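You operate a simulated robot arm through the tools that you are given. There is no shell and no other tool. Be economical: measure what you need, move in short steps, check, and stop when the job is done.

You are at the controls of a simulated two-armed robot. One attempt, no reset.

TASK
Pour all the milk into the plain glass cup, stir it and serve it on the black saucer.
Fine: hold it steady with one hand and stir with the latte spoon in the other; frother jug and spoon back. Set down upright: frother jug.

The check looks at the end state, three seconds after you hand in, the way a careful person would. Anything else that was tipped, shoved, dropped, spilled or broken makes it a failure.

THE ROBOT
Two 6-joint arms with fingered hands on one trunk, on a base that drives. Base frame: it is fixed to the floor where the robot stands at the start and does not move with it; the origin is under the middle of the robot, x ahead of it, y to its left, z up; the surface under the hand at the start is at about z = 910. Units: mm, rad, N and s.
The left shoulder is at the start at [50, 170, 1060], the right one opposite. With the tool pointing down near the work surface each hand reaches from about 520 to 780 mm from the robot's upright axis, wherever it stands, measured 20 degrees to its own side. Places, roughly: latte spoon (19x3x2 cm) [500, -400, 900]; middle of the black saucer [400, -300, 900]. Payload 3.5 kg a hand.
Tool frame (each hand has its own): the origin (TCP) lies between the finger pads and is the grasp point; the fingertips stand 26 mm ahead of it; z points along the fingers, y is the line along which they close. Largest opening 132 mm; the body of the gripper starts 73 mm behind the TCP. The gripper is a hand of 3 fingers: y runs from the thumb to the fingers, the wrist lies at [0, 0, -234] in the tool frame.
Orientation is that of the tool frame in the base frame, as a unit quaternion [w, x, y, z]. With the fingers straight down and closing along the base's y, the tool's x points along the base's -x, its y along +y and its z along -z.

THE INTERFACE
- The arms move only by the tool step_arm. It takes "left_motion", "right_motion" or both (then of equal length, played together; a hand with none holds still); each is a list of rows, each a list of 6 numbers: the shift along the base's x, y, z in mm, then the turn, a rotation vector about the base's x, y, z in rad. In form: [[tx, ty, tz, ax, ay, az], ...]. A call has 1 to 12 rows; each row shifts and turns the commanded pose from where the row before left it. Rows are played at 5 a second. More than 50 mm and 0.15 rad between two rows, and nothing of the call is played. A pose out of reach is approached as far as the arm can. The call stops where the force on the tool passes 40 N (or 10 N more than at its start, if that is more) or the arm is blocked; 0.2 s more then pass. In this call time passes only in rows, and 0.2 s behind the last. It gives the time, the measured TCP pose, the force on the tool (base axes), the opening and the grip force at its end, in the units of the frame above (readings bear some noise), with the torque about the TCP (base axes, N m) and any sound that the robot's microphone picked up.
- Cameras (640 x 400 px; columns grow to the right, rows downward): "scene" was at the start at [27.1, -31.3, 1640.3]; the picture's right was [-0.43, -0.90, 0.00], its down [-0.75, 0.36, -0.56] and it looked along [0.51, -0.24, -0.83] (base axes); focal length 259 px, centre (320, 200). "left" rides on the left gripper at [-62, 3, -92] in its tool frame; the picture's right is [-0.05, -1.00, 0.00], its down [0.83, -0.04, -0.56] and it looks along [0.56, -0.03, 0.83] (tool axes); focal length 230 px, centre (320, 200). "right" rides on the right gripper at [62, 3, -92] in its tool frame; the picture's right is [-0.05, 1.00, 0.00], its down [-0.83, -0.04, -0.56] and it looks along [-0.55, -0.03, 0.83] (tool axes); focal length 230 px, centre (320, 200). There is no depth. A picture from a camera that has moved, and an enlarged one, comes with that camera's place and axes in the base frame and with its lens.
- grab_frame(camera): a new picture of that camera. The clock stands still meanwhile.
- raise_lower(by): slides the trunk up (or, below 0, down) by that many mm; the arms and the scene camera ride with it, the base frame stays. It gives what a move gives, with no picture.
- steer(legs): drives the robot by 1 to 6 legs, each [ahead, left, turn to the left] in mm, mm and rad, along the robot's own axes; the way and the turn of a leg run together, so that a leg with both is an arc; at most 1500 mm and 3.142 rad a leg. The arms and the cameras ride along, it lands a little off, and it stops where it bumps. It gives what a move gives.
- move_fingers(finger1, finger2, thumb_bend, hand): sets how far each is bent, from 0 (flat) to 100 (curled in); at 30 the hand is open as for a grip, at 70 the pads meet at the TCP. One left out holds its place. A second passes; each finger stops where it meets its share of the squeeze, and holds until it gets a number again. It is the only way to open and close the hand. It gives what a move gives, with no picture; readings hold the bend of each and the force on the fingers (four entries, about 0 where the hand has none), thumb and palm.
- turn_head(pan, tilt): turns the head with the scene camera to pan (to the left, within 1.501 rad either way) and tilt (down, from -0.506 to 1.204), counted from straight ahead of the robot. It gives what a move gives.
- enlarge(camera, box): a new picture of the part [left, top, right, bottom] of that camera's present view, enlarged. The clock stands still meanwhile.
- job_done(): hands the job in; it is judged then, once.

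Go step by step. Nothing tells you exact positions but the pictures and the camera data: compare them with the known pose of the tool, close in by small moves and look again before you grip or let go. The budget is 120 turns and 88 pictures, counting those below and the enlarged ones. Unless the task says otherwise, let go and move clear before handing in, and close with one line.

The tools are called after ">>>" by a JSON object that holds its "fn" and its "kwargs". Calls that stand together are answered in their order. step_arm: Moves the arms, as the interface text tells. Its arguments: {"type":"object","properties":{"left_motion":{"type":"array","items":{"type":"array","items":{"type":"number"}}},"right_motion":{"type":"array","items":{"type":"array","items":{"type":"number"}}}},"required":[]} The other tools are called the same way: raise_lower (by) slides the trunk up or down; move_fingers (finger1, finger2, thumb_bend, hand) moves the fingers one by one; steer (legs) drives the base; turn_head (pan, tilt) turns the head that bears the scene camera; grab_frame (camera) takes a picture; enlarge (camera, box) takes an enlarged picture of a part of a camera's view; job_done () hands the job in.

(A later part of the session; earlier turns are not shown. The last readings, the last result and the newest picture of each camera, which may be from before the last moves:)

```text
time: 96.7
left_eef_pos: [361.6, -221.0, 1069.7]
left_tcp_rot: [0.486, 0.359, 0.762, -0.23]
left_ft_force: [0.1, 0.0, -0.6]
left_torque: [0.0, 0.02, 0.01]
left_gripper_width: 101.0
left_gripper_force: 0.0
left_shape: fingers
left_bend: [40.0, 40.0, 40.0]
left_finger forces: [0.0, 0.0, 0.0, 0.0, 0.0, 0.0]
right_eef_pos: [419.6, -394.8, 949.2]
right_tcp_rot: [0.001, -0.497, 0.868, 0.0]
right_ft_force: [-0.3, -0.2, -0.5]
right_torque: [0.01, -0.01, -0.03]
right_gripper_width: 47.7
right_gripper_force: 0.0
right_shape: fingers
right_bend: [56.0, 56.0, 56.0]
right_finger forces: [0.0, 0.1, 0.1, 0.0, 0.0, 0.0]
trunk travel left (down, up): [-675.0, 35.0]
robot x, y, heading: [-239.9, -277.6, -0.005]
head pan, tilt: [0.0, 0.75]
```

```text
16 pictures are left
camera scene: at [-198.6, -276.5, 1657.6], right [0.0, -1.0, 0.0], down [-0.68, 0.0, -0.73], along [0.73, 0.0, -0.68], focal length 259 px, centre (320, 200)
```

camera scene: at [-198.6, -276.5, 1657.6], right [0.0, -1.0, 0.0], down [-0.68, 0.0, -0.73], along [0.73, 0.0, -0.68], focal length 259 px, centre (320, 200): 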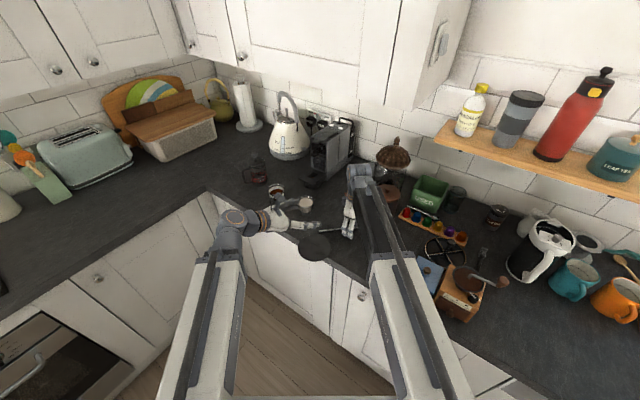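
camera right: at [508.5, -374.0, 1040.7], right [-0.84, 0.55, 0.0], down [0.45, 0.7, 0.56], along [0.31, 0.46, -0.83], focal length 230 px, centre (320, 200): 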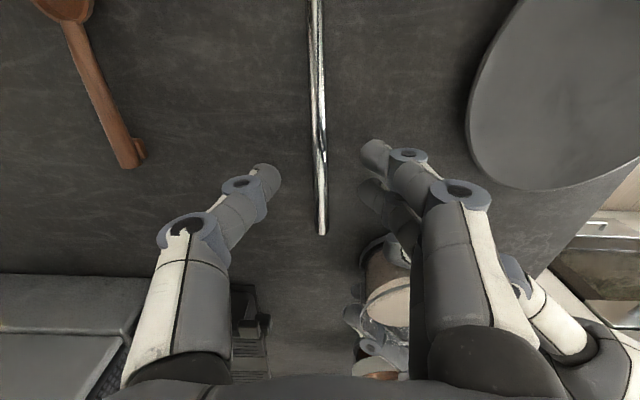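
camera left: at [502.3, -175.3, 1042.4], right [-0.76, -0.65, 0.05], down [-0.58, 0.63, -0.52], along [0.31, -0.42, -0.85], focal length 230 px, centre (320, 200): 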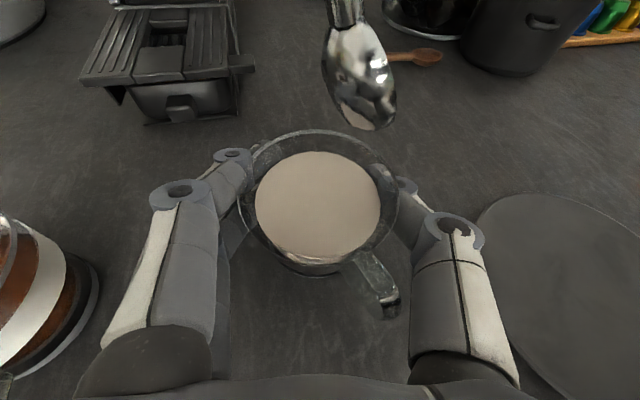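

My right-hand lift was refused, so the drive carried the right hand low over the counter — I must check whether the spoon was disturbed. Lifting the right hand straight up and looking.

>>> {"fn": "step_arm", "kwargs": {"right_motion": [[0, 0, 20, 0, 0, 0], [0, 0, 35, 0, 0, 0], [0, 0, 45, 0, 0, 0], [0, 0, 45, 0, 0, 0], [0, -30, 30, 0, 0, 0]]}}

>>> {"fn": "grab_frame", "kwargs": {"camera": "right"}}

>>> {"fn": "enlarge", "kwargs": {"camera": "scene", "box": [230, 150, 410, 270]}}

```text
time: 97.9
left_eef_pos: [361.4, -220.2, 1068.7]
left_tcp_rot: [0.486, 0.359, 0.763, -0.23]
left_ft_force: [0.0, -0.6, -0.4]
left_torque: [-0.01, -0.01, -0.01]
left_gripper_width: 101.0
left_gripper_force: 0.0
left_shape: fingers
left_bend: [40.0, 40.0, 40.0]
left_finger forces: [0.1, 0.0, 0.0, 0.0, 0.0, 0.1]
right_eef_pos: [418.8, -423.7, 1124.0]
right_tcp_rot: [0.001, -0.498, 0.867, -0.001]
right_ft_force: [0.9, 0.2, 1.1]
right_torque: [-0.01, -0.02, -0.01]
right_gripper_width: 47.3
right_gripper_force: 0.1
right_shape: fingers
right_bend: [56.0, 56.0, 56.0]
right_finger forces: [0.0, 0.0, 0.1, 0.0, 0.0, 0.1]
trunk travel left (down, up): [-675.0, 35.0]
robot x, y, heading: [-244.3, -277.3, -0.003]
head pan, tilt: [0.0, 0.75]
```

```text
15 pictures are left
camera right: at [385.5, -476.0, 1216.8], right [-0.84, 0.55, 0.0], down [0.46, 0.7, 0.56], along [0.31, 0.46, -0.83], focal length 230 px, centre (320, 200)
```

right: 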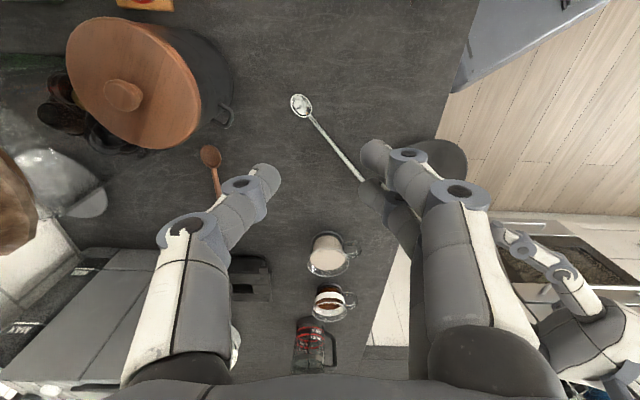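

```text
3.33 times, centred on (320, 210) of scene
camera zoom: at [-198.7, -275.1, 1657.6], right [0.0, -1.0, 0.0], down [-0.68, 0.0, -0.73], along [0.73, 0.0, -0.68], focal length 864 px, centre (320, 167)
```

zoom: 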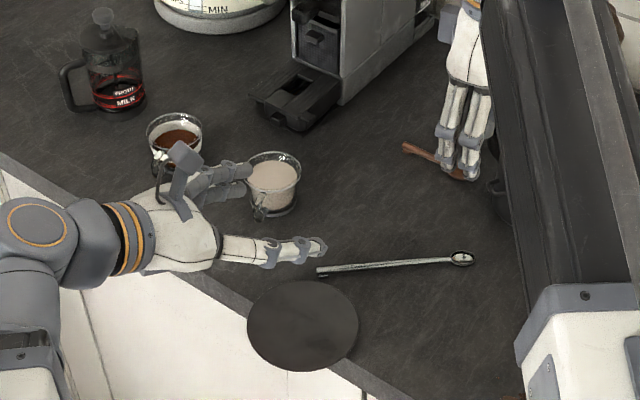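

The drive dragged the spoon (now from about (443,-451) to (427,-270)) and pushed the saucer to about (354,-256), toward the counter edge. Both can be recovered: first the spoon. Moving the left hand away and the right hand above the spoon.

>>> {"fn": "step_arm", "kwargs": {"left_motion": [[12, 26, 8, 0, 0, 0], [12, 26, 8, 0, 0, 0], [12, 26, 8, 0, 0, 0], [12, 26, 8, 0, 0, 0], [12, 26, 8, 0, 0, 0]], "right_motion": [[0, 0, 0, 0, 0, 0.122], [3, 20, -15, 0, 0, 0.122], [3, 30, -25, 0, 0, 0.122], [3, 30, -30, 0, 0, 0.122], [3, 27, -34, 0, 0, 0.122]]}}

>>> {"fn": "grab_frame", "kwargs": {"camera": "right"}}

```text
time: 99.1
left_eef_pos: [421.8, -89.3, 1109.7]
left_tcp_rot: [0.486, 0.359, 0.763, -0.231]
left_ft_force: [-0.1, 0.0, 0.7]
left_torque: [0.02, 0.0, 0.01]
left_gripper_width: 100.9
left_gripper_force: 0.2
left_shape: fingers
left_bend: [40.0, 40.0, 40.0]
left_finger forces: [0.1, 0.1, 0.0, 0.0, 0.0, 0.0]
right_eef_pos: [430.1, -314.2, 1019.1]
right_tcp_rot: [0.0, 0.733, -0.68, 0.001]
right_ft_force: [-0.4, -0.1, -0.7]
right_torque: [0.02, 0.02, 0.01]
right_gripper_width: 47.6
right_gripper_force: 0.0
right_shape: fingers
right_bend: [56.0, 56.0, 56.0]
right_finger forces: [0.1, 0.1, 0.1, 0.0, 0.0, 0.0]
trunk travel left (down, up): [-675.0, 35.0]
robot x, y, heading: [-243.6, -271.2, -0.006]
head pan, tilt: [0.0, 0.75]
```

```text
13 pictures are left
camera right: at [432.0, -375.4, 1110.6], right [-1.0, -0.02, 0.0], down [-0.02, 0.83, 0.55], along [-0.01, 0.55, -0.83], focal length 230 px, centre (320, 200)
```

right: 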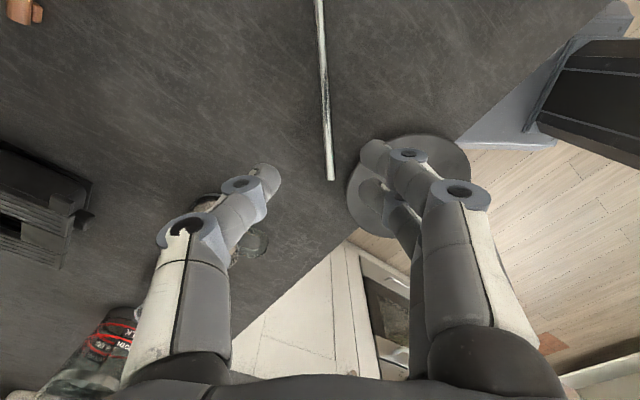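

Adjusting to grip the spoon a bit further toward the bowl, keeping the fingers clear of the saucer.

>>> {"fn": "move_fingers", "kwargs": {"hand": "right", "finger1": 61, "finger2": 61, "thumb_bend": 61}}

>>> {"fn": "step_arm", "kwargs": {"right_motion": [[-2, -14, 0, 0, 0, 0.08], [-2.5, -14, -10, 0, 0, 0], [0, 0, -25, 0, 0, 0], [0, 0, -25, 0, 0, 0], [0, 0, 0, 0, 0, 0]]}}

>>> {"fn": "grab_frame", "kwargs": {"camera": "right"}}

```text
time: 100.1
left_eef_pos: [420.5, -90.0, 1110.5]
left_tcp_rot: [0.487, 0.358, 0.763, -0.229]
left_ft_force: [-0.6, 0.4, 0.0]
left_torque: [-0.01, 0.0, -0.01]
left_gripper_width: 100.9
left_gripper_force: 0.0
left_shape: fingers
left_bend: [40.0, 40.0, 40.0]
left_finger forces: [0.1, 0.0, 0.0, 0.1, 0.0, 0.0]
right_eef_pos: [430.8, -314.5, 1018.9]
right_tcp_rot: [-0.001, 0.733, -0.68, 0.0]
right_ft_force: [-0.4, -0.2, -1.2]
right_torque: [0.03, 0.03, -0.02]
right_gripper_width: 32.2
right_gripper_force: 0.1
right_shape: fingers
right_bend: [61.0, 61.0, 61.0]
right_finger forces: [0.0, 0.1, 0.0, 0.0, 0.0, 0.0]
trunk travel left (down, up): [-675.0, 35.0]
robot x, y, heading: [-245.9, -272.1, -0.004]
head pan, tilt: [0.0, 0.75]
```

```text
time: 101.3
left_eef_pos: [421.3, -88.1, 1111.2]
left_tcp_rot: [0.487, 0.358, 0.763, -0.23]
left_ft_force: [0.3, -0.5, -0.3]
left_torque: [-0.01, 0.02, -0.02]
left_gripper_width: 100.9
left_gripper_force: 0.1
left_shape: fingers
left_bend: [40.0, 40.0, 40.0]
left_finger forces: [0.1, 0.1, 0.0, 0.0, 0.0, 0.1]
right_eef_pos: [426.1, -320.5, 960.0]
right_tcp_rot: [0.0, 0.731, -0.683, 0.002]
right_ft_force: [-0.1, 1.0, 0.7]
right_torque: [-0.02, 0.0, 0.0]
right_gripper_width: 32.4
right_gripper_force: 0.2
right_shape: fingers
right_bend: [61.0, 61.0, 61.0]
right_finger forces: [0.0, 0.0, 0.1, 0.0, 0.0, 0.0]
right hand out of reach, approached as far as the arm can: row 1, 2
trunk travel left (down, up): [-675.0, 35.0]
robot x, y, heading: [-243.5, -277.6, -0.006]
head pan, tilt: [0.0, 0.75]
```

```text
12 pictures are left
camera right: at [428.0, -381.0, 1051.5], right [-1.0, -0.02, 0.0], down [-0.01, 0.83, 0.55], along [-0.01, 0.55, -0.83], focal length 230 px, centre (320, 200)
```

right: 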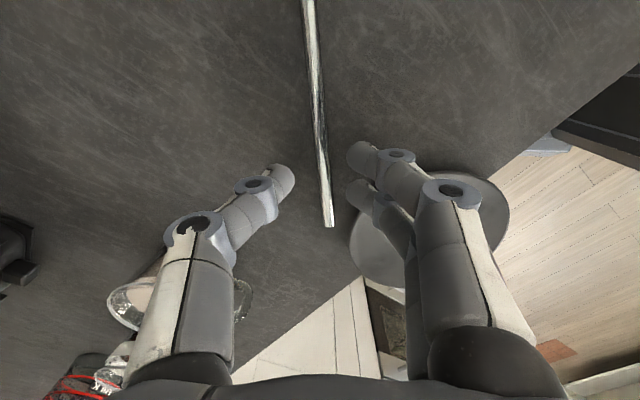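

A wrist yaw limit is near, but the spoon is only about 0.1 rad off, fine for gripping. Shifting 20 mm toward the bowl and descending.

>>> {"fn": "step_arm", "kwargs": {"right_motion": [[0, -10, 0, 0, 0, 0], [0, -10, 0, 0, 0, 0], [0, 0, -7, 0, 0, 0], [0, 0, -5, 0, 0, 0], [0, 0, -3, 0, 0, 0], [0, 0, 0, 0, 0, 0]]}}

```text
time: 102.7
left_eef_pos: [420.1, -89.8, 1109.9]
left_tcp_rot: [0.485, 0.36, 0.763, -0.231]
left_ft_force: [0.1, -0.4, 0.0]
left_torque: [0.01, 0.04, 0.02]
left_gripper_width: 101.1
left_gripper_force: 0.0
left_shape: fingers
left_bend: [40.0, 40.0, 40.0]
left_finger forces: [0.0, 0.1, 0.0, 0.0, 0.1, 0.1]
right_eef_pos: [424.6, -321.8, 943.3]
right_tcp_rot: [0.002, 0.729, -0.684, 0.002]
right_ft_force: [0.3, -0.4, 0.3]
right_torque: [-0.01, 0.01, 0.01]
right_gripper_width: 32.4
right_gripper_force: 0.0
right_shape: fingers
right_bend: [61.0, 61.0, 61.0]
right_finger forces: [0.1, 0.0, 0.1, 0.0, 0.1, 0.0]
right hand out of reach, approached as far as the arm can: row 1, 2
trunk travel left (down, up): [-675.0, 35.0]
robot x, y, heading: [-244.7, -272.8, -0.001]
head pan, tilt: [0.0, 0.75]
```

The limit blocked the shift, but at this spot the spoon is between the fingers with no contact on the saucer. Closing here.

>>> {"fn": "move_fingers", "kwargs": {"hand": "right", "finger1": 75, "finger2": 75, "thumb_bend": 75}}

>>> {"fn": "step_arm", "kwargs": {"right_motion": [[0, 0, 5, 0, 0, 0], [0, 0, 15, 0, 0, 0], [0, 0, 25, 0, 0, -0.1], [0, 0, 25, 0, 0, -0.1]]}}

>>> {"fn": "grab_frame", "kwargs": {"camera": "right"}}

```text
time: 103.7
left_eef_pos: [420.1, -90.3, 1110.4]
left_tcp_rot: [0.487, 0.359, 0.762, -0.23]
left_ft_force: [-0.1, -0.8, 0.2]
left_torque: [0.01, -0.01, 0.0]
left_gripper_width: 100.7
left_gripper_force: 0.1
left_shape: fingers
left_bend: [40.0, 40.0, 40.0]
left_finger forces: [0.0, 0.0, 0.1, 0.0, 0.0, 0.0]
right_eef_pos: [424.0, -321.8, 943.8]
right_tcp_rot: [0.0, 0.73, -0.684, 0.003]
right_ft_force: [-0.2, 0.2, 3.3]
right_torque: [-0.01, 0.0, 0.07]
right_gripper_width: 3.5
right_gripper_force: 7.4
right_shape: fingers
right_bend: [73.0, 73.0, 71.0]
right_finger forces: [4.0, 4.6, 0.1, 0.0, 7.2, 0.1]
trunk travel left (down, up): [-675.0, 35.0]
robot x, y, heading: [-245.2, -270.5, -0.006]
head pan, tilt: [0.0, 0.75]
```

```text
time: 104.7
left_eef_pos: [420.6, -89.4, 1110.6]
left_tcp_rot: [0.486, 0.359, 0.763, -0.23]
left_ft_force: [0.2, 0.3, 0.1]
left_torque: [-0.01, -0.01, -0.02]
left_gripper_width: 101.1
left_gripper_force: 0.0
left_shape: fingers
left_bend: [40.0, 40.0, 40.0]
left_finger forces: [0.0, 0.0, 0.0, 0.1, 0.1, 0.0]
right_eef_pos: [426.0, -324.1, 1014.4]
right_tcp_rot: [0.001, -0.661, 0.751, -0.001]
right_ft_force: [0.7, -0.9, -0.7]
right_torque: [-0.01, 0.01, -0.02]
right_gripper_width: 0.0
right_gripper_force: 0.0
right_shape: fingers
right_bend: [74.0, 74.0, 73.0]
right_finger forces: [0.0, 0.1, 0.0, 0.1, 0.1, 0.0]
trunk travel left (down, up): [-675.0, 35.0]
robot x, y, heading: [-247.8, -276.1, -0.001]
head pan, tilt: [0.0, 0.75]
```

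```text
11 pictures are left
camera right: at [415.4, -384.8, 1106.0], right [-0.98, 0.18, 0.0], down [0.15, 0.82, 0.55], along [0.1, 0.55, -0.83], focal length 230 px, centre (320, 200)
```

right: 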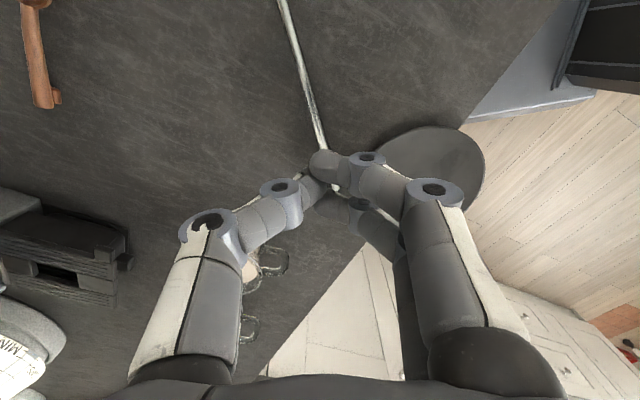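

The spoon slipped from the fingertips because I gripped slightly high; it still lies there. I'll shift the base 60 mm right to free the wrist yaw, realign and grip lower.

>>> {"fn": "steer", "kwargs": {"legs": [[0, -60, 0]]}}

>>> {"fn": "move_fingers", "kwargs": {"hand": "right", "finger1": 60, "finger2": 60, "thumb_bend": 60}}

>>> {"fn": "step_arm", "kwargs": {"right_motion": [[0, 18, 0, 0, 0, 0.09], [0, 18, 0, 0, 0, 0.09], [1, 17, 0, 0, 0, 0.09], [0, 0, 0, 0, 0, 0]]}}

```text
time: 105.6
left_eef_pos: [419.9, -151.3, 1111.3]
left_tcp_rot: [0.487, 0.358, 0.763, -0.23]
left_ft_force: [0.5, -0.7, -0.2]
left_torque: [0.02, 0.02, 0.04]
left_gripper_width: 101.3
left_gripper_force: 0.2
left_shape: fingers
left_bend: [40.0, 40.0, 40.0]
left_finger forces: [0.0, 0.0, 0.0, 0.1, 0.0, 0.0]
right_eef_pos: [426.9, -387.0, 1013.4]
right_tcp_rot: [0.0, -0.661, 0.75, 0.0]
right_ft_force: [0.5, -0.1, -0.6]
right_torque: [-0.01, 0.02, -0.02]
right_gripper_width: 0.0
right_gripper_force: 0.0
right_shape: fingers
right_bend: [74.0, 74.0, 73.0]
right_finger forces: [0.0, 0.0, 0.0, 0.1, 0.0, 0.0]
trunk travel left (down, up): [-675.0, 35.0]
robot x, y, heading: [-245.0, -335.1, -0.001]
head pan, tilt: [0.0, 0.75]
```

```text
time: 106.6
left_eef_pos: [418.8, -149.9, 1110.7]
left_tcp_rot: [0.487, 0.359, 0.763, -0.23]
left_ft_force: [0.4, -0.6, 1.1]
left_torque: [-0.01, 0.03, 0.01]
left_gripper_width: 100.9
left_gripper_force: 0.0
left_shape: fingers
left_bend: [40.0, 40.0, 40.0]
left_finger forces: [0.0, 0.0, 0.0, 0.0, 0.1, 0.1]
right_eef_pos: [426.9, -384.0, 1014.2]
right_tcp_rot: [0.001, -0.661, 0.75, -0.002]
right_ft_force: [0.3, -0.8, 0.0]
right_torque: [-0.05, 0.0, 0.0]
right_gripper_width: 34.0
right_gripper_force: 0.0
right_shape: fingers
right_bend: [60.0, 60.0, 60.0]
right_finger forces: [0.0, 0.1, 0.1, 0.0, 0.0, 0.1]
trunk travel left (down, up): [-675.0, 35.0]
robot x, y, heading: [-242.8, -335.9, -0.005]
head pan, tilt: [0.0, 0.75]
```

```text
time: 107.6
left_eef_pos: [419.7, -151.3, 1110.9]
left_tcp_rot: [0.486, 0.359, 0.763, -0.23]
left_ft_force: [0.2, -0.3, 0.0]
left_torque: [0.0, 0.0, -0.03]
left_gripper_width: 101.1
left_gripper_force: 0.1
left_shape: fingers
left_bend: [40.0, 40.0, 40.0]
left_finger forces: [0.0, 0.0, 0.0, 0.0, 0.1, 0.0]
right_eef_pos: [425.4, -330.1, 1013.7]
right_tcp_rot: [0.0, 0.756, -0.655, 0.001]
right_ft_force: [0.3, 0.3, -0.2]
right_torque: [0.02, 0.03, 0.01]
right_gripper_width: 34.2
right_gripper_force: 0.0
right_shape: fingers
right_bend: [60.0, 60.0, 60.0]
right_finger forces: [0.1, 0.0, 0.0, 0.0, 0.0, 0.0]
trunk travel left (down, up): [-675.0, 35.0]
robot x, y, heading: [-244.7, -334.4, -0.009]
head pan, tilt: [0.0, 0.75]
```

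Reachable now. Descending close and taking one check picture.

>>> {"fn": "step_arm", "kwargs": {"right_motion": [[0, 0, -25, 0, 0, 0], [0, 0, -25, 0, 0, 0], [0, 0, -14, 0, 0, 0], [0, 0, 0, 0, 0, 0]]}}

>>> {"fn": "grab_frame", "kwargs": {"camera": "right"}}

```text
time: 108.6
left_eef_pos: [419.0, -148.6, 1110.2]
left_tcp_rot: [0.487, 0.359, 0.763, -0.23]
left_ft_force: [-0.1, 0.1, 0.3]
left_torque: [-0.02, -0.02, -0.03]
left_gripper_width: 101.0
left_gripper_force: 0.0
left_shape: fingers
left_bend: [40.0, 40.0, 40.0]
left_finger forces: [0.0, 0.0, 0.0, 0.0, 0.0, 0.1]
right_eef_pos: [426.0, -331.9, 950.2]
right_tcp_rot: [0.0, 0.755, -0.655, 0.001]
right_ft_force: [-0.2, 0.5, 0.2]
right_torque: [0.0, -0.02, 0.02]
right_gripper_width: 34.4
right_gripper_force: 0.0
right_shape: fingers
right_bend: [60.0, 60.0, 60.0]
right_finger forces: [0.1, 0.1, 0.0, 0.1, 0.0, 0.0]
trunk travel left (down, up): [-675.0, 35.0]
robot x, y, heading: [-245.1, -332.8, -0.005]
head pan, tilt: [0.0, 0.75]
```

```text
10 pictures are left
camera right: at [432.6, -392.3, 1042.6], right [-1.0, -0.09, 0.0], down [-0.08, 0.83, 0.55], along [-0.05, 0.55, -0.83], focal length 230 px, centre (320, 200)
```

right: 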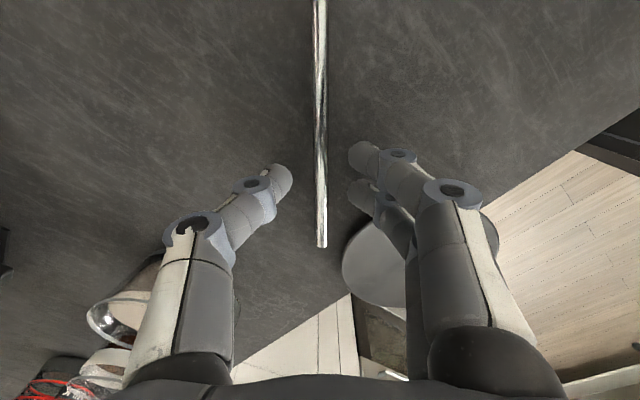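

Well aligned. Descending to light contact and gripping.

>>> {"fn": "step_arm", "kwargs": {"right_motion": [[0, 0, -4, 0, 0, 0], [0, 0, -3, 0, 0, 0], [0, 0, -1, 0, 0, 0], [0, 0, -0.8, 0, 0, 0], [0, 0, 0, 0, 0, 0]]}}

>>> {"fn": "move_fingers", "kwargs": {"hand": "right", "finger1": 75, "finger2": 75, "thumb_bend": 75}}

```text
time: 109.8
left_eef_pos: [419.8, -150.2, 1112.2]
left_tcp_rot: [0.487, 0.359, 0.762, -0.23]
left_ft_force: [-1.1, 0.7, 0.5]
left_torque: [0.0, 0.05, 0.0]
left_gripper_width: 101.0
left_gripper_force: 0.0
left_shape: fingers
left_bend: [40.0, 40.0, 40.0]
left_finger forces: [0.0, 0.1, 0.1, 0.0, 0.1, 0.1]
right_eef_pos: [427.4, -330.9, 942.2]
right_tcp_rot: [-0.001, 0.756, -0.655, 0.002]
right_ft_force: [-0.4, 0.7, 5.3]
right_torque: [0.02, 0.01, 0.03]
right_gripper_width: 34.3
right_gripper_force: 2.4
right_shape: fingers
right_bend: [60.0, 60.0, 60.0]
right_finger forces: [1.0, 1.9, 0.1, 0.1, 2.7, 0.1]
trunk travel left (down, up): [-675.0, 35.0]
robot x, y, heading: [-240.8, -335.3, 0.002]
head pan, tilt: [0.0, 0.75]
```

```text
time: 110.8
left_eef_pos: [420.3, -149.6, 1110.1]
left_tcp_rot: [0.486, 0.359, 0.763, -0.23]
left_ft_force: [-0.3, 0.3, 0.7]
left_torque: [-0.03, -0.04, 0.02]
left_gripper_width: 100.9
left_gripper_force: 0.0
left_shape: fingers
left_bend: [40.0, 40.0, 40.0]
left_finger forces: [0.1, 0.0, 0.0, 0.0, 0.0, 0.0]
right_eef_pos: [427.0, -329.5, 940.2]
right_tcp_rot: [0.0, 0.755, -0.656, 0.001]
right_ft_force: [-0.1, -0.4, 0.0]
right_torque: [0.02, 0.02, 0.0]
right_gripper_width: 8.7
right_gripper_force: 10.5
right_shape: fingers
right_bend: [73.0, 73.0, 69.0]
right_finger forces: [5.3, 5.3, 0.0, 0.0, 11.1, 0.1]
trunk travel left (down, up): [-675.0, 35.0]
robot x, y, heading: [-247.1, -335.1, -0.006]
head pan, tilt: [0.0, 0.75]
```

Firm grip (8.7 mm). Lifting, turning back and moving above its original location, then checking.

>>> {"fn": "step_arm", "kwargs": {"right_motion": [[0, 0, 6, 0, 0, 0], [0, 0, 20, 0, 0, 0], [0, 0, 35, 0, 0, 0], [22, 0, 5, 0, 0, -0.134], [22, 0, 0, 0, 0, -0.134], [22, 0, 0, 0, 0, -0.134], [22, 0, 0, 0, 0, -0.134], [22, 0, 0, 0, 0, -0.133], [0, 0, 0, 0, 0, 0]]}}

>>> {"fn": "grab_frame", "kwargs": {"camera": "right"}}

```text
time: 112.8
left_eef_pos: [419.1, -150.6, 1110.9]
left_tcp_rot: [0.486, 0.359, 0.763, -0.23]
left_ft_force: [0.8, -0.5, -0.7]
left_torque: [-0.02, 0.02, -0.01]
left_gripper_width: 101.0
left_gripper_force: 0.0
left_shape: fingers
left_bend: [40.0, 40.0, 40.0]
left_finger forces: [0.1, 0.1, 0.0, 0.0, 0.0, 0.0]
right_eef_pos: [480.7, -345.3, 1002.3]
right_tcp_rot: [0.001, -0.499, 0.867, -0.001]
right_ft_force: [-0.3, 0.2, 0.2]
right_torque: [0.01, -0.01, 0.03]
right_gripper_width: 8.9
right_gripper_force: 10.4
right_shape: fingers
right_bend: [73.0, 73.0, 69.0]
right_finger forces: [5.1, 5.3, 0.0, 0.1, 10.8, 0.0]
right hand out of reach, approached as far as the arm can: row 6, 7, 8
trunk travel left (down, up): [-675.0, 35.0]
robot x, y, heading: [-249.4, -334.3, -0.001]
head pan, tilt: [0.0, 0.75]
```

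```text
9 pictures are left
camera right: at [448.3, -398.1, 1094.1], right [-0.84, 0.55, 0.0], down [0.45, 0.7, 0.56], along [0.31, 0.46, -0.83], focal length 230 px, centre (320, 200)
```

right: 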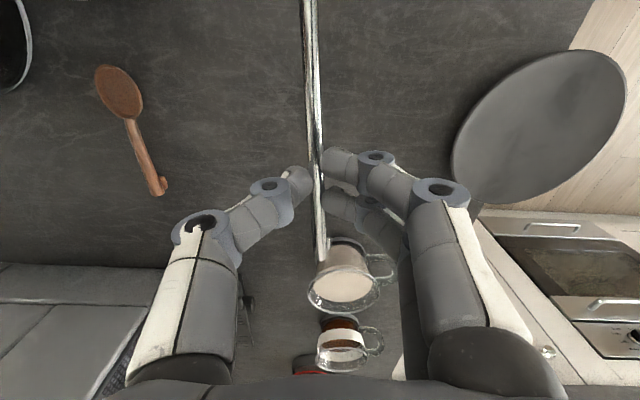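

The base is now too far back for the spoon's spot; I'll raise the spoon and drive forward 100 mm. (The grip is 15 mm nearer the bowl than before, so the release TCP will be (534, -335).)

>>> {"fn": "step_arm", "kwargs": {"right_motion": [[-15, 0, 20, 0, 0, 0], [-15, 0, 20, 0, 0, 0], [0, 0, 20, 0, 0, 0], [0, 0, 0, 0, 0, 0]]}}

```text
time: 113.8
left_eef_pos: [420.8, -149.8, 1111.3]
left_tcp_rot: [0.486, 0.359, 0.763, -0.23]
left_ft_force: [-0.7, -0.1, 0.8]
left_torque: [-0.01, 0.0, 0.01]
left_gripper_width: 101.2
left_gripper_force: 0.0
left_shape: fingers
left_bend: [40.0, 40.0, 40.0]
left_finger forces: [0.1, 0.0, 0.0, 0.1, 0.0, 0.1]
right_eef_pos: [451.6, -346.4, 1062.9]
right_tcp_rot: [0.0, -0.499, 0.867, -0.001]
right_ft_force: [0.8, 0.6, -0.9]
right_torque: [-0.01, 0.03, -0.01]
right_gripper_width: 8.2
right_gripper_force: 10.1
right_shape: fingers
right_bend: [73.0, 73.0, 69.0]
right_finger forces: [5.0, 5.2, 0.0, 0.1, 10.7, 0.1]
trunk travel left (down, up): [-675.0, 35.0]
robot x, y, heading: [-242.9, -335.0, -0.001]
head pan, tilt: [0.0, 0.75]
```

>>> {"fn": "steer", "kwargs": {"legs": [[90, 0, 0]]}}

```text
time: 115.0
left_eef_pos: [513.0, -150.5, 1108.9]
left_tcp_rot: [0.486, 0.358, 0.763, -0.23]
left_ft_force: [0.1, -0.1, -1.0]
left_torque: [-0.03, 0.0, -0.04]
left_gripper_width: 101.0
left_gripper_force: 0.0
left_shape: fingers
left_bend: [40.0, 40.0, 40.0]
left_finger forces: [0.0, 0.0, 0.0, 0.0, 0.0, 0.0]
right_eef_pos: [544.8, -346.4, 1061.1]
right_tcp_rot: [0.0, -0.5, 0.866, -0.001]
right_ft_force: [-0.2, 0.9, -0.6]
right_torque: [0.06, 0.06, 0.0]
right_gripper_width: 8.6
right_gripper_force: 10.3
right_shape: fingers
right_bend: [73.0, 73.0, 69.0]
right_finger forces: [5.1, 5.3, 0.1, 0.0, 10.8, 0.1]
trunk travel left (down, up): [-675.0, 35.0]
robot x, y, heading: [-148.9, -337.5, -0.006]
head pan, tilt: [0.0, 0.75]
```

The drive landed well. Moving the spoon to (534, -335) and lowering to just above the counter.

>>> {"fn": "step_arm", "kwargs": {"right_motion": [[-5, 5, -15, 0, 0, 0], [-5.5, 6, -25, 0, 0, 0], [0, 0, -30, 0, 0, 0], [0, 0, -25, 0, 0, 0], [0, 0, -15, 0, 0, 0], [0, 0, -4, 0, 0, 0], [0, 0, 0, 0, 0, 0]]}}

```text
time: 116.5
left_eef_pos: [510.4, -150.6, 1110.8]
left_tcp_rot: [0.487, 0.358, 0.763, -0.229]
left_ft_force: [0.0, -0.5, 0.2]
left_torque: [0.01, 0.02, -0.02]
left_gripper_width: 100.9
left_gripper_force: 0.0
left_shape: fingers
left_bend: [40.0, 40.0, 40.0]
left_finger forces: [0.0, 0.0, 0.0, 0.0, 0.0, 0.0]
right_eef_pos: [532.4, -335.0, 949.2]
right_tcp_rot: [0.001, -0.5, 0.866, -0.001]
right_ft_force: [0.1, -0.6, 0.4]
right_torque: [0.0, -0.01, -0.02]
right_gripper_width: 8.5
right_gripper_force: 10.4
right_shape: fingers
right_bend: [73.0, 73.0, 69.0]
right_finger forces: [5.0, 5.3, 0.0, 0.0, 10.7, 0.2]
trunk travel left (down, up): [-675.0, 35.0]
robot x, y, heading: [-155.0, -338.2, 0.001]
head pan, tilt: [0.0, 0.75]
```

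>>> {"fn": "step_arm", "kwargs": {"right_motion": [[1, 0, -3, 0, 0, 0], [0, 0, -2, 0, 0, 0], [0, 0, -1.5, 0, 0, 0], [0, 0, -1, 0, 0, 0], [0, 0, -0.5, 0, 0, 0], [0, 0, 0, 0, 0, 0]]}}

>>> {"fn": "move_fingers", "kwargs": {"hand": "right", "finger1": 65, "finger2": 65, "thumb_bend": 64}}

```text
time: 118.0
left_eef_pos: [512.0, -150.5, 1110.0]
left_tcp_rot: [0.486, 0.358, 0.763, -0.23]
left_ft_force: [0.1, 0.1, 0.5]
left_torque: [-0.03, 0.04, 0.0]
left_gripper_width: 101.3
left_gripper_force: 0.0
left_shape: fingers
left_bend: [40.0, 40.0, 40.0]
left_finger forces: [0.0, 0.1, 0.1, 0.1, 0.1, 0.0]
right_eef_pos: [532.9, -335.6, 940.5]
right_tcp_rot: [0.0, -0.5, 0.866, -0.002]
right_ft_force: [0.4, 0.6, -0.2]
right_torque: [0.0, -0.01, -0.03]
right_gripper_width: 8.4
right_gripper_force: 10.5
right_shape: fingers
right_bend: [73.0, 73.0, 69.0]
right_finger forces: [5.4, 5.2, 0.0, 0.1, 10.8, 0.0]
trunk travel left (down, up): [-675.0, 35.0]
robot x, y, heading: [-157.3, -338.3, -0.003]
head pan, tilt: [0.0, 0.75]
```

```text
time: 119.0
left_eef_pos: [512.0, -150.4, 1111.0]
left_tcp_rot: [0.486, 0.359, 0.763, -0.231]
left_ft_force: [1.2, -0.5, 0.4]
left_torque: [0.02, -0.01, -0.01]
left_gripper_width: 100.9
left_gripper_force: 0.0
left_shape: fingers
left_bend: [40.0, 40.0, 40.0]
left_finger forces: [0.0, 0.0, 0.1, 0.0, 0.0, 0.0]
right_eef_pos: [534.1, -334.8, 940.6]
right_tcp_rot: [0.0, -0.5, 0.866, -0.002]
right_ft_force: [0.5, 0.9, 1.6]
right_torque: [0.01, -0.05, -0.02]
right_gripper_width: 20.3
right_gripper_force: 0.5
right_shape: fingers
right_bend: [65.0, 65.0, 64.0]
right_finger forces: [0.0, 0.0, 0.0, 0.0, 1.3, 0.1]
trunk travel left (down, up): [-675.0, 35.0]
robot x, y, heading: [-150.7, -330.8, -0.006]
head pan, tilt: [0.0, 0.75]
```

Released the spoon. Raising the right hand straight up (confirming this time), then a scene check.

>>> {"fn": "step_arm", "kwargs": {"right_motion": [[0, 0, 5, 0, 0, 0], [0, 0, 20, 0, 0, 0], [0, 0, 40, 0, 0, 0], [0, 0, 45, 0, 0, 0], [-5, 0, 40, 0, 0, 0], [-20, -20, 10, 0, 0, 0]]}}

>>> {"fn": "grab_frame", "kwargs": {"camera": "right"}}

```text
time: 120.3
left_eef_pos: [511.7, -150.8, 1110.6]
left_tcp_rot: [0.486, 0.359, 0.763, -0.231]
left_ft_force: [0.3, 0.8, 0.0]
left_torque: [-0.02, 0.02, -0.02]
left_gripper_width: 101.0
left_gripper_force: 0.0
left_shape: fingers
left_bend: [40.0, 40.0, 40.0]
left_finger forces: [0.1, 0.1, 0.0, 0.0, 0.0, 0.0]
right_eef_pos: [509.0, -357.5, 1100.5]
right_tcp_rot: [0.0, -0.5, 0.866, -0.001]
right_ft_force: [-0.6, -1.2, 0.1]
right_torque: [-0.01, -0.01, 0.01]
right_gripper_width: 20.2
right_gripper_force: 0.0
right_shape: fingers
right_bend: [65.0, 65.0, 64.0]
right_finger forces: [0.0, 0.1, 0.0, 0.0, 0.1, 0.0]
trunk travel left (down, up): [-675.0, 35.0]
robot x, y, heading: [-153.3, -336.1, -0.004]
head pan, tilt: [0.0, 0.75]
```

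```text
8 pictures are left
camera right: at [476.4, -409.4, 1192.4], right [-0.84, 0.55, 0.0], down [0.45, 0.7, 0.55], along [0.3, 0.46, -0.83], focal length 230 px, centre (320, 200)
```

right: 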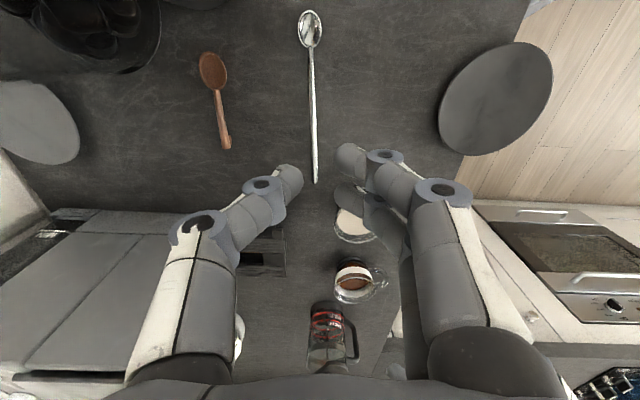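

The spoon is back exactly where it was (end (567,-284), bowl (469,-440)). Now the saucer, at about (344,-262), must go back to (406,-293). Moving the left hand aside and backing up for reach.

>>> {"fn": "step_arm", "kwargs": {"left_motion": [[0, 25, 5, 0, 0, 0], [0, 25, 5, 0, 0, 0], [0, 25, 5, 0, 0, 0], [0, 25, 5, 0, 0, 0]]}}

>>> {"fn": "move_fingers", "kwargs": {"hand": "right", "finger1": 30, "finger2": 30, "thumb_bend": 30}}

>>> {"fn": "steer", "kwargs": {"legs": [[-110, 0, 0]]}}

```text
time: 121.3
left_eef_pos: [509.0, -49.8, 1130.6]
left_tcp_rot: [0.486, 0.359, 0.763, -0.231]
left_ft_force: [-0.2, 0.6, -0.3]
left_torque: [-0.04, 0.0, -0.01]
left_gripper_width: 101.0
left_gripper_force: 0.0
left_shape: fingers
left_bend: [40.0, 40.0, 40.0]
left_finger forces: [0.0, 0.1, 0.0, 0.0, 0.0, 0.0]
right_eef_pos: [509.6, -355.7, 1099.9]
right_tcp_rot: [-0.001, -0.5, 0.866, -0.001]
right_ft_force: [0.7, 0.1, 0.1]
right_torque: [-0.02, 0.0, -0.01]
right_gripper_width: 20.2
right_gripper_force: 0.1
right_shape: fingers
right_bend: [65.0, 65.0, 64.0]
right_finger forces: [0.1, 0.1, 0.0, 0.0, 0.0, 0.0]
trunk travel left (down, up): [-675.0, 35.0]
robot x, y, heading: [-156.3, -332.5, -0.002]
head pan, tilt: [0.0, 0.75]
```

```text
time: 122.3
left_eef_pos: [509.0, -51.2, 1130.3]
left_tcp_rot: [0.486, 0.358, 0.763, -0.23]
left_ft_force: [-0.5, 0.4, -0.2]
left_torque: [0.0, -0.02, 0.01]
left_gripper_width: 101.1
left_gripper_force: 0.1
left_shape: fingers
left_bend: [40.0, 40.0, 40.0]
left_finger forces: [0.1, 0.1, 0.0, 0.0, 0.0, 0.0]
right_eef_pos: [511.5, -358.6, 1098.7]
right_tcp_rot: [0.001, -0.499, 0.866, -0.002]
right_ft_force: [-0.8, 0.4, 0.2]
right_torque: [-0.01, 0.01, -0.03]
right_gripper_width: 133.9
right_gripper_force: 0.1
right_shape: fingers
right_bend: [30.0, 30.0, 30.0]
right_finger forces: [0.0, 0.0, 0.0, 0.0, 0.1, 0.1]
trunk travel left (down, up): [-675.0, 35.0]
robot x, y, heading: [-154.2, -333.6, -0.006]
head pan, tilt: [0.0, 0.75]
```

```text
time: 123.5
left_eef_pos: [397.0, -51.2, 1130.5]
left_tcp_rot: [0.487, 0.359, 0.762, -0.23]
left_ft_force: [-0.4, 0.9, 0.4]
left_torque: [0.01, 0.01, 0.01]
left_gripper_width: 101.0
left_gripper_force: 0.1
left_shape: fingers
left_bend: [40.0, 40.0, 40.0]
left_finger forces: [0.0, 0.0, 0.0, 0.0, 0.0, 0.0]
right_eef_pos: [397.0, -357.7, 1100.6]
right_tcp_rot: [0.0, -0.499, 0.866, -0.001]
right_ft_force: [-0.3, -0.4, -0.1]
right_torque: [0.0, -0.05, -0.01]
right_gripper_width: 134.0
right_gripper_force: 0.1
right_shape: fingers
right_bend: [30.0, 30.0, 30.0]
right_finger forces: [0.1, 0.0, 0.1, 0.0, 0.0, 0.0]
trunk travel left (down, up): [-675.0, 35.0]
robot x, y, heading: [-266.5, -334.3, -0.004]
head pan, tilt: [0.0, 0.75]
```

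Moving the right hand over the saucer, opened a bit wider.

>>> {"fn": "move_fingers", "kwargs": {"hand": "right", "finger1": 25, "finger2": 25, "thumb_bend": 25}}

>>> {"fn": "step_arm", "kwargs": {"right_motion": [[-13, 24, -10, 0, 0, 0], [-13, 24, -20, 0, 0, 0], [-13, 24, -25, 0, 0, 0], [-13, 24, -25, 0, 0, 0], [0, 0, 0, 0, 0, 0]]}}

>>> {"fn": "grab_frame", "kwargs": {"camera": "right"}}

```text
time: 124.5
left_eef_pos: [397.5, -51.1, 1130.9]
left_tcp_rot: [0.487, 0.358, 0.763, -0.23]
left_ft_force: [-0.4, -0.2, -0.7]
left_torque: [0.04, 0.01, -0.01]
left_gripper_width: 101.0
left_gripper_force: 0.0
left_shape: fingers
left_bend: [40.0, 40.0, 40.0]
left_finger forces: [0.0, 0.0, 0.0, 0.1, 0.0, 0.0]
right_eef_pos: [397.0, -357.0, 1099.1]
right_tcp_rot: [0.0, -0.499, 0.867, -0.002]
right_ft_force: [0.8, -0.9, 0.0]
right_torque: [0.0, 0.01, 0.02]
right_gripper_width: 144.6
right_gripper_force: 0.1
right_shape: fingers
right_bend: [25.0, 25.0, 25.0]
right_finger forces: [0.1, 0.0, 0.1, 0.1, 0.0, 0.0]
trunk travel left (down, up): [-675.0, 35.0]
robot x, y, heading: [-261.6, -332.8, -0.004]
head pan, tilt: [0.0, 0.75]
```

```text
time: 125.8
left_eef_pos: [398.1, -51.9, 1130.9]
left_tcp_rot: [0.487, 0.358, 0.763, -0.23]
left_ft_force: [-0.3, 0.7, 0.3]
left_torque: [-0.02, 0.01, -0.02]
left_gripper_width: 101.0
left_gripper_force: 0.1
left_shape: fingers
left_bend: [40.0, 40.0, 40.0]
left_finger forces: [0.1, 0.1, 0.1, 0.0, 0.0, 0.1]
right_eef_pos: [344.2, -261.7, 1019.2]
right_tcp_rot: [0.0, -0.499, 0.866, -0.002]
right_ft_force: [-0.1, -0.4, 1.0]
right_torque: [0.01, 0.03, -0.01]
right_gripper_width: 144.5
right_gripper_force: 0.1
right_shape: fingers
right_bend: [25.0, 25.0, 25.0]
right_finger forces: [0.0, 0.1, 0.0, 0.0, 0.0, 0.1]
trunk travel left (down, up): [-675.0, 35.0]
robot x, y, heading: [-265.1, -338.2, -0.004]
head pan, tilt: [0.0, 0.75]
```

```text
7 pictures are left
camera right: at [311.2, -312.9, 1110.5], right [-0.84, 0.55, 0.0], down [0.45, 0.7, 0.55], along [0.3, 0.46, -0.83], focal length 230 px, centre (320, 200)
```

right: 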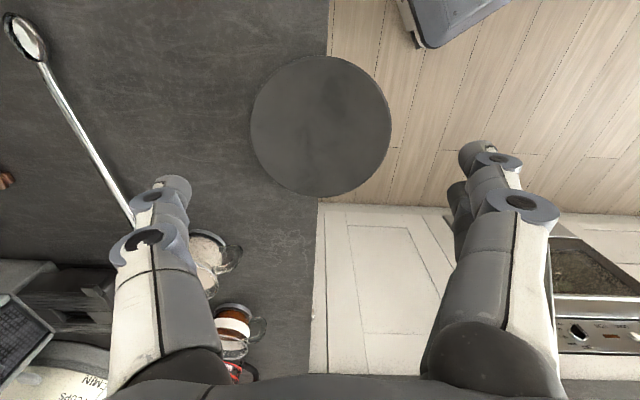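

The hand is centred on the saucer (offset 2 mm), with the thumb on the counter side and the fingers beyond the edge. Lowering around it.

>>> {"fn": "step_arm", "kwargs": {"right_motion": [[1, 2, -20, 0, 0, 0], [0, 0, -20, 0, 0, 0], [0, 0, -20, 0, 0, 0], [0, 0, -8, 0, 0, 0], [0, 0, -4, 0, 0, 0], [0, 0, -2, 0, 0, 0], [0, 0, -1.5, 0, 0, 0], [0, 0, 0, 0, 0, 0]]}}

```text
time: 127.5
left_eef_pos: [396.8, -51.9, 1129.7]
left_tcp_rot: [0.486, 0.36, 0.762, -0.231]
left_ft_force: [0.2, -0.1, 0.1]
left_torque: [-0.04, -0.01, -0.01]
left_gripper_width: 101.0
left_gripper_force: 0.0
left_shape: fingers
left_bend: [40.0, 40.0, 40.0]
left_finger forces: [0.0, 0.1, 0.2, 0.0, 0.1, 0.0]
right_eef_pos: [347.1, -259.0, 944.8]
right_tcp_rot: [-0.001, -0.499, 0.866, -0.001]
right_ft_force: [0.0, -0.7, 0.2]
right_torque: [-0.03, 0.03, -0.01]
right_gripper_width: 144.4
right_gripper_force: 0.0
right_shape: fingers
right_bend: [25.0, 25.0, 25.0]
right_finger forces: [0.0, 0.0, 0.0, 0.0, 0.1, 0.1]
trunk travel left (down, up): [-675.0, 35.0]
robot x, y, heading: [-264.5, -333.9, -0.008]
head pan, tilt: [0.0, 0.75]
```

>>> {"fn": "step_arm", "kwargs": {"right_motion": [[0, 0, -1.5, 0, 0, 0], [0, 0, -1, 0, 0, 0], [0, 0, -1, 0, 0, 0], [0, 0, 0, 0, 0, 0]]}}

>>> {"fn": "grab_frame", "kwargs": {"camera": "right"}}

```text
time: 128.6
left_eef_pos: [397.7, -51.1, 1131.7]
left_tcp_rot: [0.486, 0.359, 0.763, -0.23]
left_ft_force: [1.1, -1.2, -0.4]
left_torque: [0.0, -0.01, -0.01]
left_gripper_width: 101.2
left_gripper_force: 0.0
left_shape: fingers
left_bend: [40.0, 40.0, 40.0]
left_finger forces: [0.0, 0.0, 0.0, 0.0, 0.0, 0.0]
right_eef_pos: [347.4, -259.2, 940.6]
right_tcp_rot: [-0.001, -0.499, 0.866, -0.001]
right_ft_force: [-0.6, -0.5, 0.3]
right_torque: [-0.01, 0.01, 0.01]
right_gripper_width: 144.5
right_gripper_force: 0.0
right_shape: fingers
right_bend: [25.0, 25.0, 25.0]
right_finger forces: [0.1, 0.0, 0.1, 0.0, 0.1, 0.0]
trunk travel left (down, up): [-675.0, 35.0]
robot x, y, heading: [-267.6, -333.7, -0.004]
head pan, tilt: [0.0, 0.75]
```

```text
6 pictures are left
camera right: at [314.2, -311.5, 1032.7], right [-0.84, 0.55, 0.0], down [0.45, 0.7, 0.55], along [0.3, 0.46, -0.83], focal length 230 px, centre (320, 200)
```

right: 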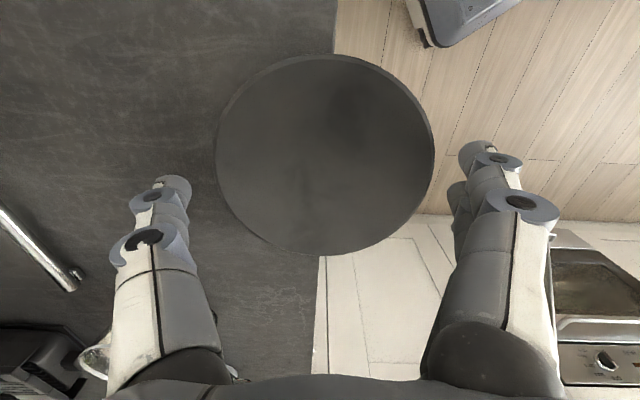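

The fingers are at rim level on both sides. Closing gently on the rim.

>>> {"fn": "move_fingers", "kwargs": {"hand": "right", "finger1": 42, "finger2": 42, "thumb_bend": 42}}

```text
time: 129.6
left_eef_pos: [397.6, -50.3, 1130.7]
left_tcp_rot: [0.487, 0.359, 0.762, -0.231]
left_ft_force: [0.8, 0.4, 0.5]
left_torque: [-0.01, -0.03, -0.01]
left_gripper_width: 100.8
left_gripper_force: 0.1
left_shape: fingers
left_bend: [40.0, 40.0, 40.0]
left_finger forces: [0.1, 0.1, 0.1, 0.0, 0.0, 0.1]
right_eef_pos: [347.0, -259.1, 942.3]
right_tcp_rot: [0.0, -0.499, 0.867, -0.002]
right_ft_force: [-1.1, 0.2, 2.1]
right_torque: [0.03, 0.03, 0.01]
right_gripper_width: 114.1
right_gripper_force: 8.1
right_shape: fingers
right_bend: [36.0, 37.0, 38.0]
right_finger forces: [4.3, 4.1, 0.0, 0.0, 7.4, 0.0]
trunk travel left (down, up): [-675.0, 35.0]
robot x, y, heading: [-263.7, -337.3, -0.007]
head pan, tilt: [0.0, 0.75]
```

The saucer is gripped by its rim. Lifting a few mm and carrying it back to (406, -293).

>>> {"fn": "step_arm", "kwargs": {"right_motion": [[0, 0, 2, 0, 0, 0], [0, 0, 3, 0, 0, 0], [12, -7, 0, 0, 0, 0], [12, -7, 0, 0, 0, 0], [12, -7, 0, 0, 0, 0], [12, -7, 0, 0, 0, 0], [11, -6, 0, 0, 0, 0], [0, 0, -3, 0, 0, 0], [0, 0, -1.5, 0, 0, 0], [0, 0, 0, 0, 0, 0]]}}

```text
time: 131.8
left_eef_pos: [397.1, -51.0, 1129.9]
left_tcp_rot: [0.486, 0.359, 0.763, -0.23]
left_ft_force: [-0.2, -0.6, -0.5]
left_torque: [0.02, 0.03, 0.01]
left_gripper_width: 101.0
left_gripper_force: 0.0
left_shape: fingers
left_bend: [40.0, 40.0, 40.0]
left_finger forces: [0.1, 0.0, 0.1, 0.1, 0.0, 0.0]
right_eef_pos: [405.7, -294.1, 941.4]
right_tcp_rot: [0.0, -0.499, 0.867, -0.001]
right_ft_force: [0.3, -0.1, -2.0]
right_torque: [-0.01, 0.01, 0.03]
right_gripper_width: 114.3
right_gripper_force: 7.7
right_shape: fingers
right_bend: [37.0, 37.0, 38.0]
right_finger forces: [4.0, 3.9, 0.0, 0.0, 7.7, 0.0]
trunk travel left (down, up): [-675.0, 35.0]
robot x, y, heading: [-267.1, -334.6, -0.008]
head pan, tilt: [0.0, 0.75]
```

Still carrying about 2 N; lowering the last millimetre or two, then releasing.

>>> {"fn": "step_arm", "kwargs": {"right_motion": [[0, 0, -0.8, 0, 0, 0], [0, 0, -0.8, 0, 0, 0], [0, 0, 0, 0, 0, 0]]}}

>>> {"fn": "move_fingers", "kwargs": {"hand": "right", "finger1": 25, "finger2": 25, "thumb_bend": 25}}

>>> {"fn": "step_arm", "kwargs": {"right_motion": [[0, 0, 10, 0, 0, 0], [0, 0, 25, 0, 0, 0], [0, 0, 40, 0, 0, 0], [0, 0, 45, 0, 0, 0], [0, -10, 40, 0, 0, 0]]}}

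```text
time: 132.6
left_eef_pos: [397.6, -50.8, 1129.8]
left_tcp_rot: [0.486, 0.358, 0.763, -0.229]
left_ft_force: [-0.5, 0.8, -0.1]
left_torque: [0.0, 0.0, 0.01]
left_gripper_width: 101.0
left_gripper_force: 0.0
left_shape: fingers
left_bend: [40.0, 40.0, 40.0]
left_finger forces: [0.0, 0.0, 0.0, 0.0, 0.1, 0.0]
right_eef_pos: [406.7, -292.2, 940.7]
right_tcp_rot: [0.001, -0.5, 0.866, -0.002]
right_ft_force: [-0.7, 1.4, 4.2]
right_torque: [0.04, 0.0, -0.01]
right_gripper_width: 114.0
right_gripper_force: 7.5
right_shape: fingers
right_bend: [37.0, 37.0, 38.0]
right_finger forces: [4.0, 3.9, 0.0, 0.1, 7.8, 0.1]
trunk travel left (down, up): [-675.0, 35.0]
robot x, y, heading: [-263.4, -335.5, -0.01]
head pan, tilt: [0.0, 0.75]
```

```text
time: 133.6
left_eef_pos: [398.0, -51.3, 1131.0]
left_tcp_rot: [0.486, 0.359, 0.762, -0.23]
left_ft_force: [-0.1, -0.6, 0.3]
left_torque: [0.01, 0.01, -0.01]
left_gripper_width: 101.1
left_gripper_force: 0.1
left_shape: fingers
left_bend: [40.0, 40.0, 40.0]
left_finger forces: [0.0, 0.0, 0.0, 0.0, 0.0, 0.1]
right_eef_pos: [407.2, -294.6, 939.8]
right_tcp_rot: [0.0, -0.5, 0.866, -0.001]
right_ft_force: [0.0, -0.5, -0.1]
right_torque: [0.02, 0.0, -0.02]
right_gripper_width: 144.5
right_gripper_force: 0.1
right_shape: fingers
right_bend: [25.0, 25.0, 25.0]
right_finger forces: [0.0, 0.0, 0.0, 0.1, 0.0, 0.0]
trunk travel left (down, up): [-675.0, 35.0]
robot x, y, heading: [-265.7, -335.6, -0.004]
head pan, tilt: [0.0, 0.75]
```

```text
time: 134.8
left_eef_pos: [397.8, -51.7, 1129.9]
left_tcp_rot: [0.486, 0.358, 0.763, -0.229]
left_ft_force: [-0.7, -0.3, 0.9]
left_torque: [0.05, -0.02, 0.0]
left_gripper_width: 101.0
left_gripper_force: 0.0
left_shape: fingers
left_bend: [40.0, 40.0, 40.0]
left_finger forces: [0.1, 0.0, 0.0, 0.0, 0.0, 0.1]
right_eef_pos: [405.9, -305.8, 1101.0]
right_tcp_rot: [0.0, -0.499, 0.866, -0.001]
right_ft_force: [0.2, 0.2, 0.7]
right_torque: [0.03, -0.03, 0.01]
right_gripper_width: 144.5
right_gripper_force: 0.0
right_shape: fingers
right_bend: [25.0, 25.0, 25.0]
right_finger forces: [0.0, 0.1, 0.0, 0.0, 0.0, 0.0]
trunk travel left (down, up): [-675.0, 35.0]
robot x, y, heading: [-267.2, -336.5, -0.004]
head pan, tilt: [0.0, 0.75]
```

Saucer restored. Now the cup: moving the right hand well aside and the left hand to the pre-grasp behind the cup.

>>> {"fn": "step_arm", "kwargs": {"left_motion": [[15, -19, -27, 0, 0, 0], [15, -19, -27, 0, 0, 0], [15, -19, -27, 0, 0, 0], [15, -19, -27, 0, 0, 0], [15, -18, -28, 0, 0, 0], [10, -12, -7, 0, 0, 0], [10, -12, -7, 0, 0, 0]], "right_motion": [[0, -30, 5, 0, 0, 0], [0, -30, 5, 0, 0, 0], [0, -30, 5, 0, 0, 0], [0, -30, 5, 0, 0, 0], [0, -30, 0, 0, 0, 0], [0, 0, 0, 0, 0, 0], [0, 0, 0, 0, 0, 0]]}}

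>>> {"fn": "grab_frame", "kwargs": {"camera": "left"}}

```text
time: 136.3
left_eef_pos: [492.4, -168.7, 980.3]
left_tcp_rot: [0.486, 0.36, 0.762, -0.231]
left_ft_force: [-0.1, 0.9, 0.0]
left_torque: [-0.01, -0.04, -0.05]
left_gripper_width: 101.0
left_gripper_force: 0.1
left_shape: fingers
left_bend: [40.0, 40.0, 40.0]
left_finger forces: [0.1, 0.0, 0.1, 0.0, 0.0, 0.0]
right_eef_pos: [408.8, -455.8, 1117.6]
right_tcp_rot: [0.0, -0.499, 0.867, -0.001]
right_ft_force: [-0.2, 0.1, 0.1]
right_torque: [0.0, 0.02, -0.01]
right_gripper_width: 144.3
right_gripper_force: 0.1
right_shape: fingers
right_bend: [25.0, 25.0, 25.0]
right_finger forces: [0.0, 0.0, 0.0, 0.0, 0.1, 0.0]
trunk travel left (down, up): [-675.0, 35.0]
robot x, y, heading: [-261.0, -333.6, -0.002]
head pan, tilt: [0.0, 0.75]
```

```text
5 pictures are left
camera left: at [458.3, -122.1, 1074.8], right [-0.76, -0.65, 0.05], down [-0.58, 0.63, -0.52], along [0.31, -0.42, -0.85], focal length 230 px, centre (320, 200)
```

left: 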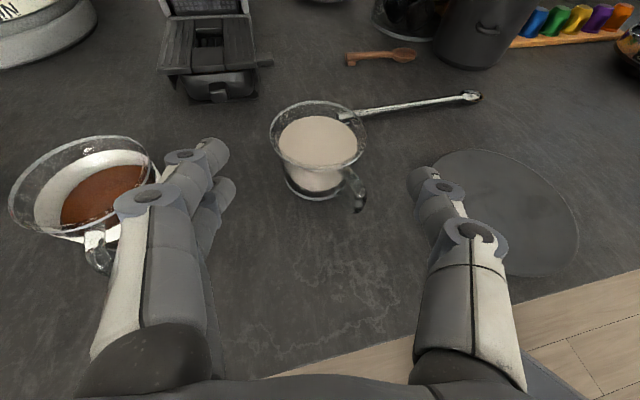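

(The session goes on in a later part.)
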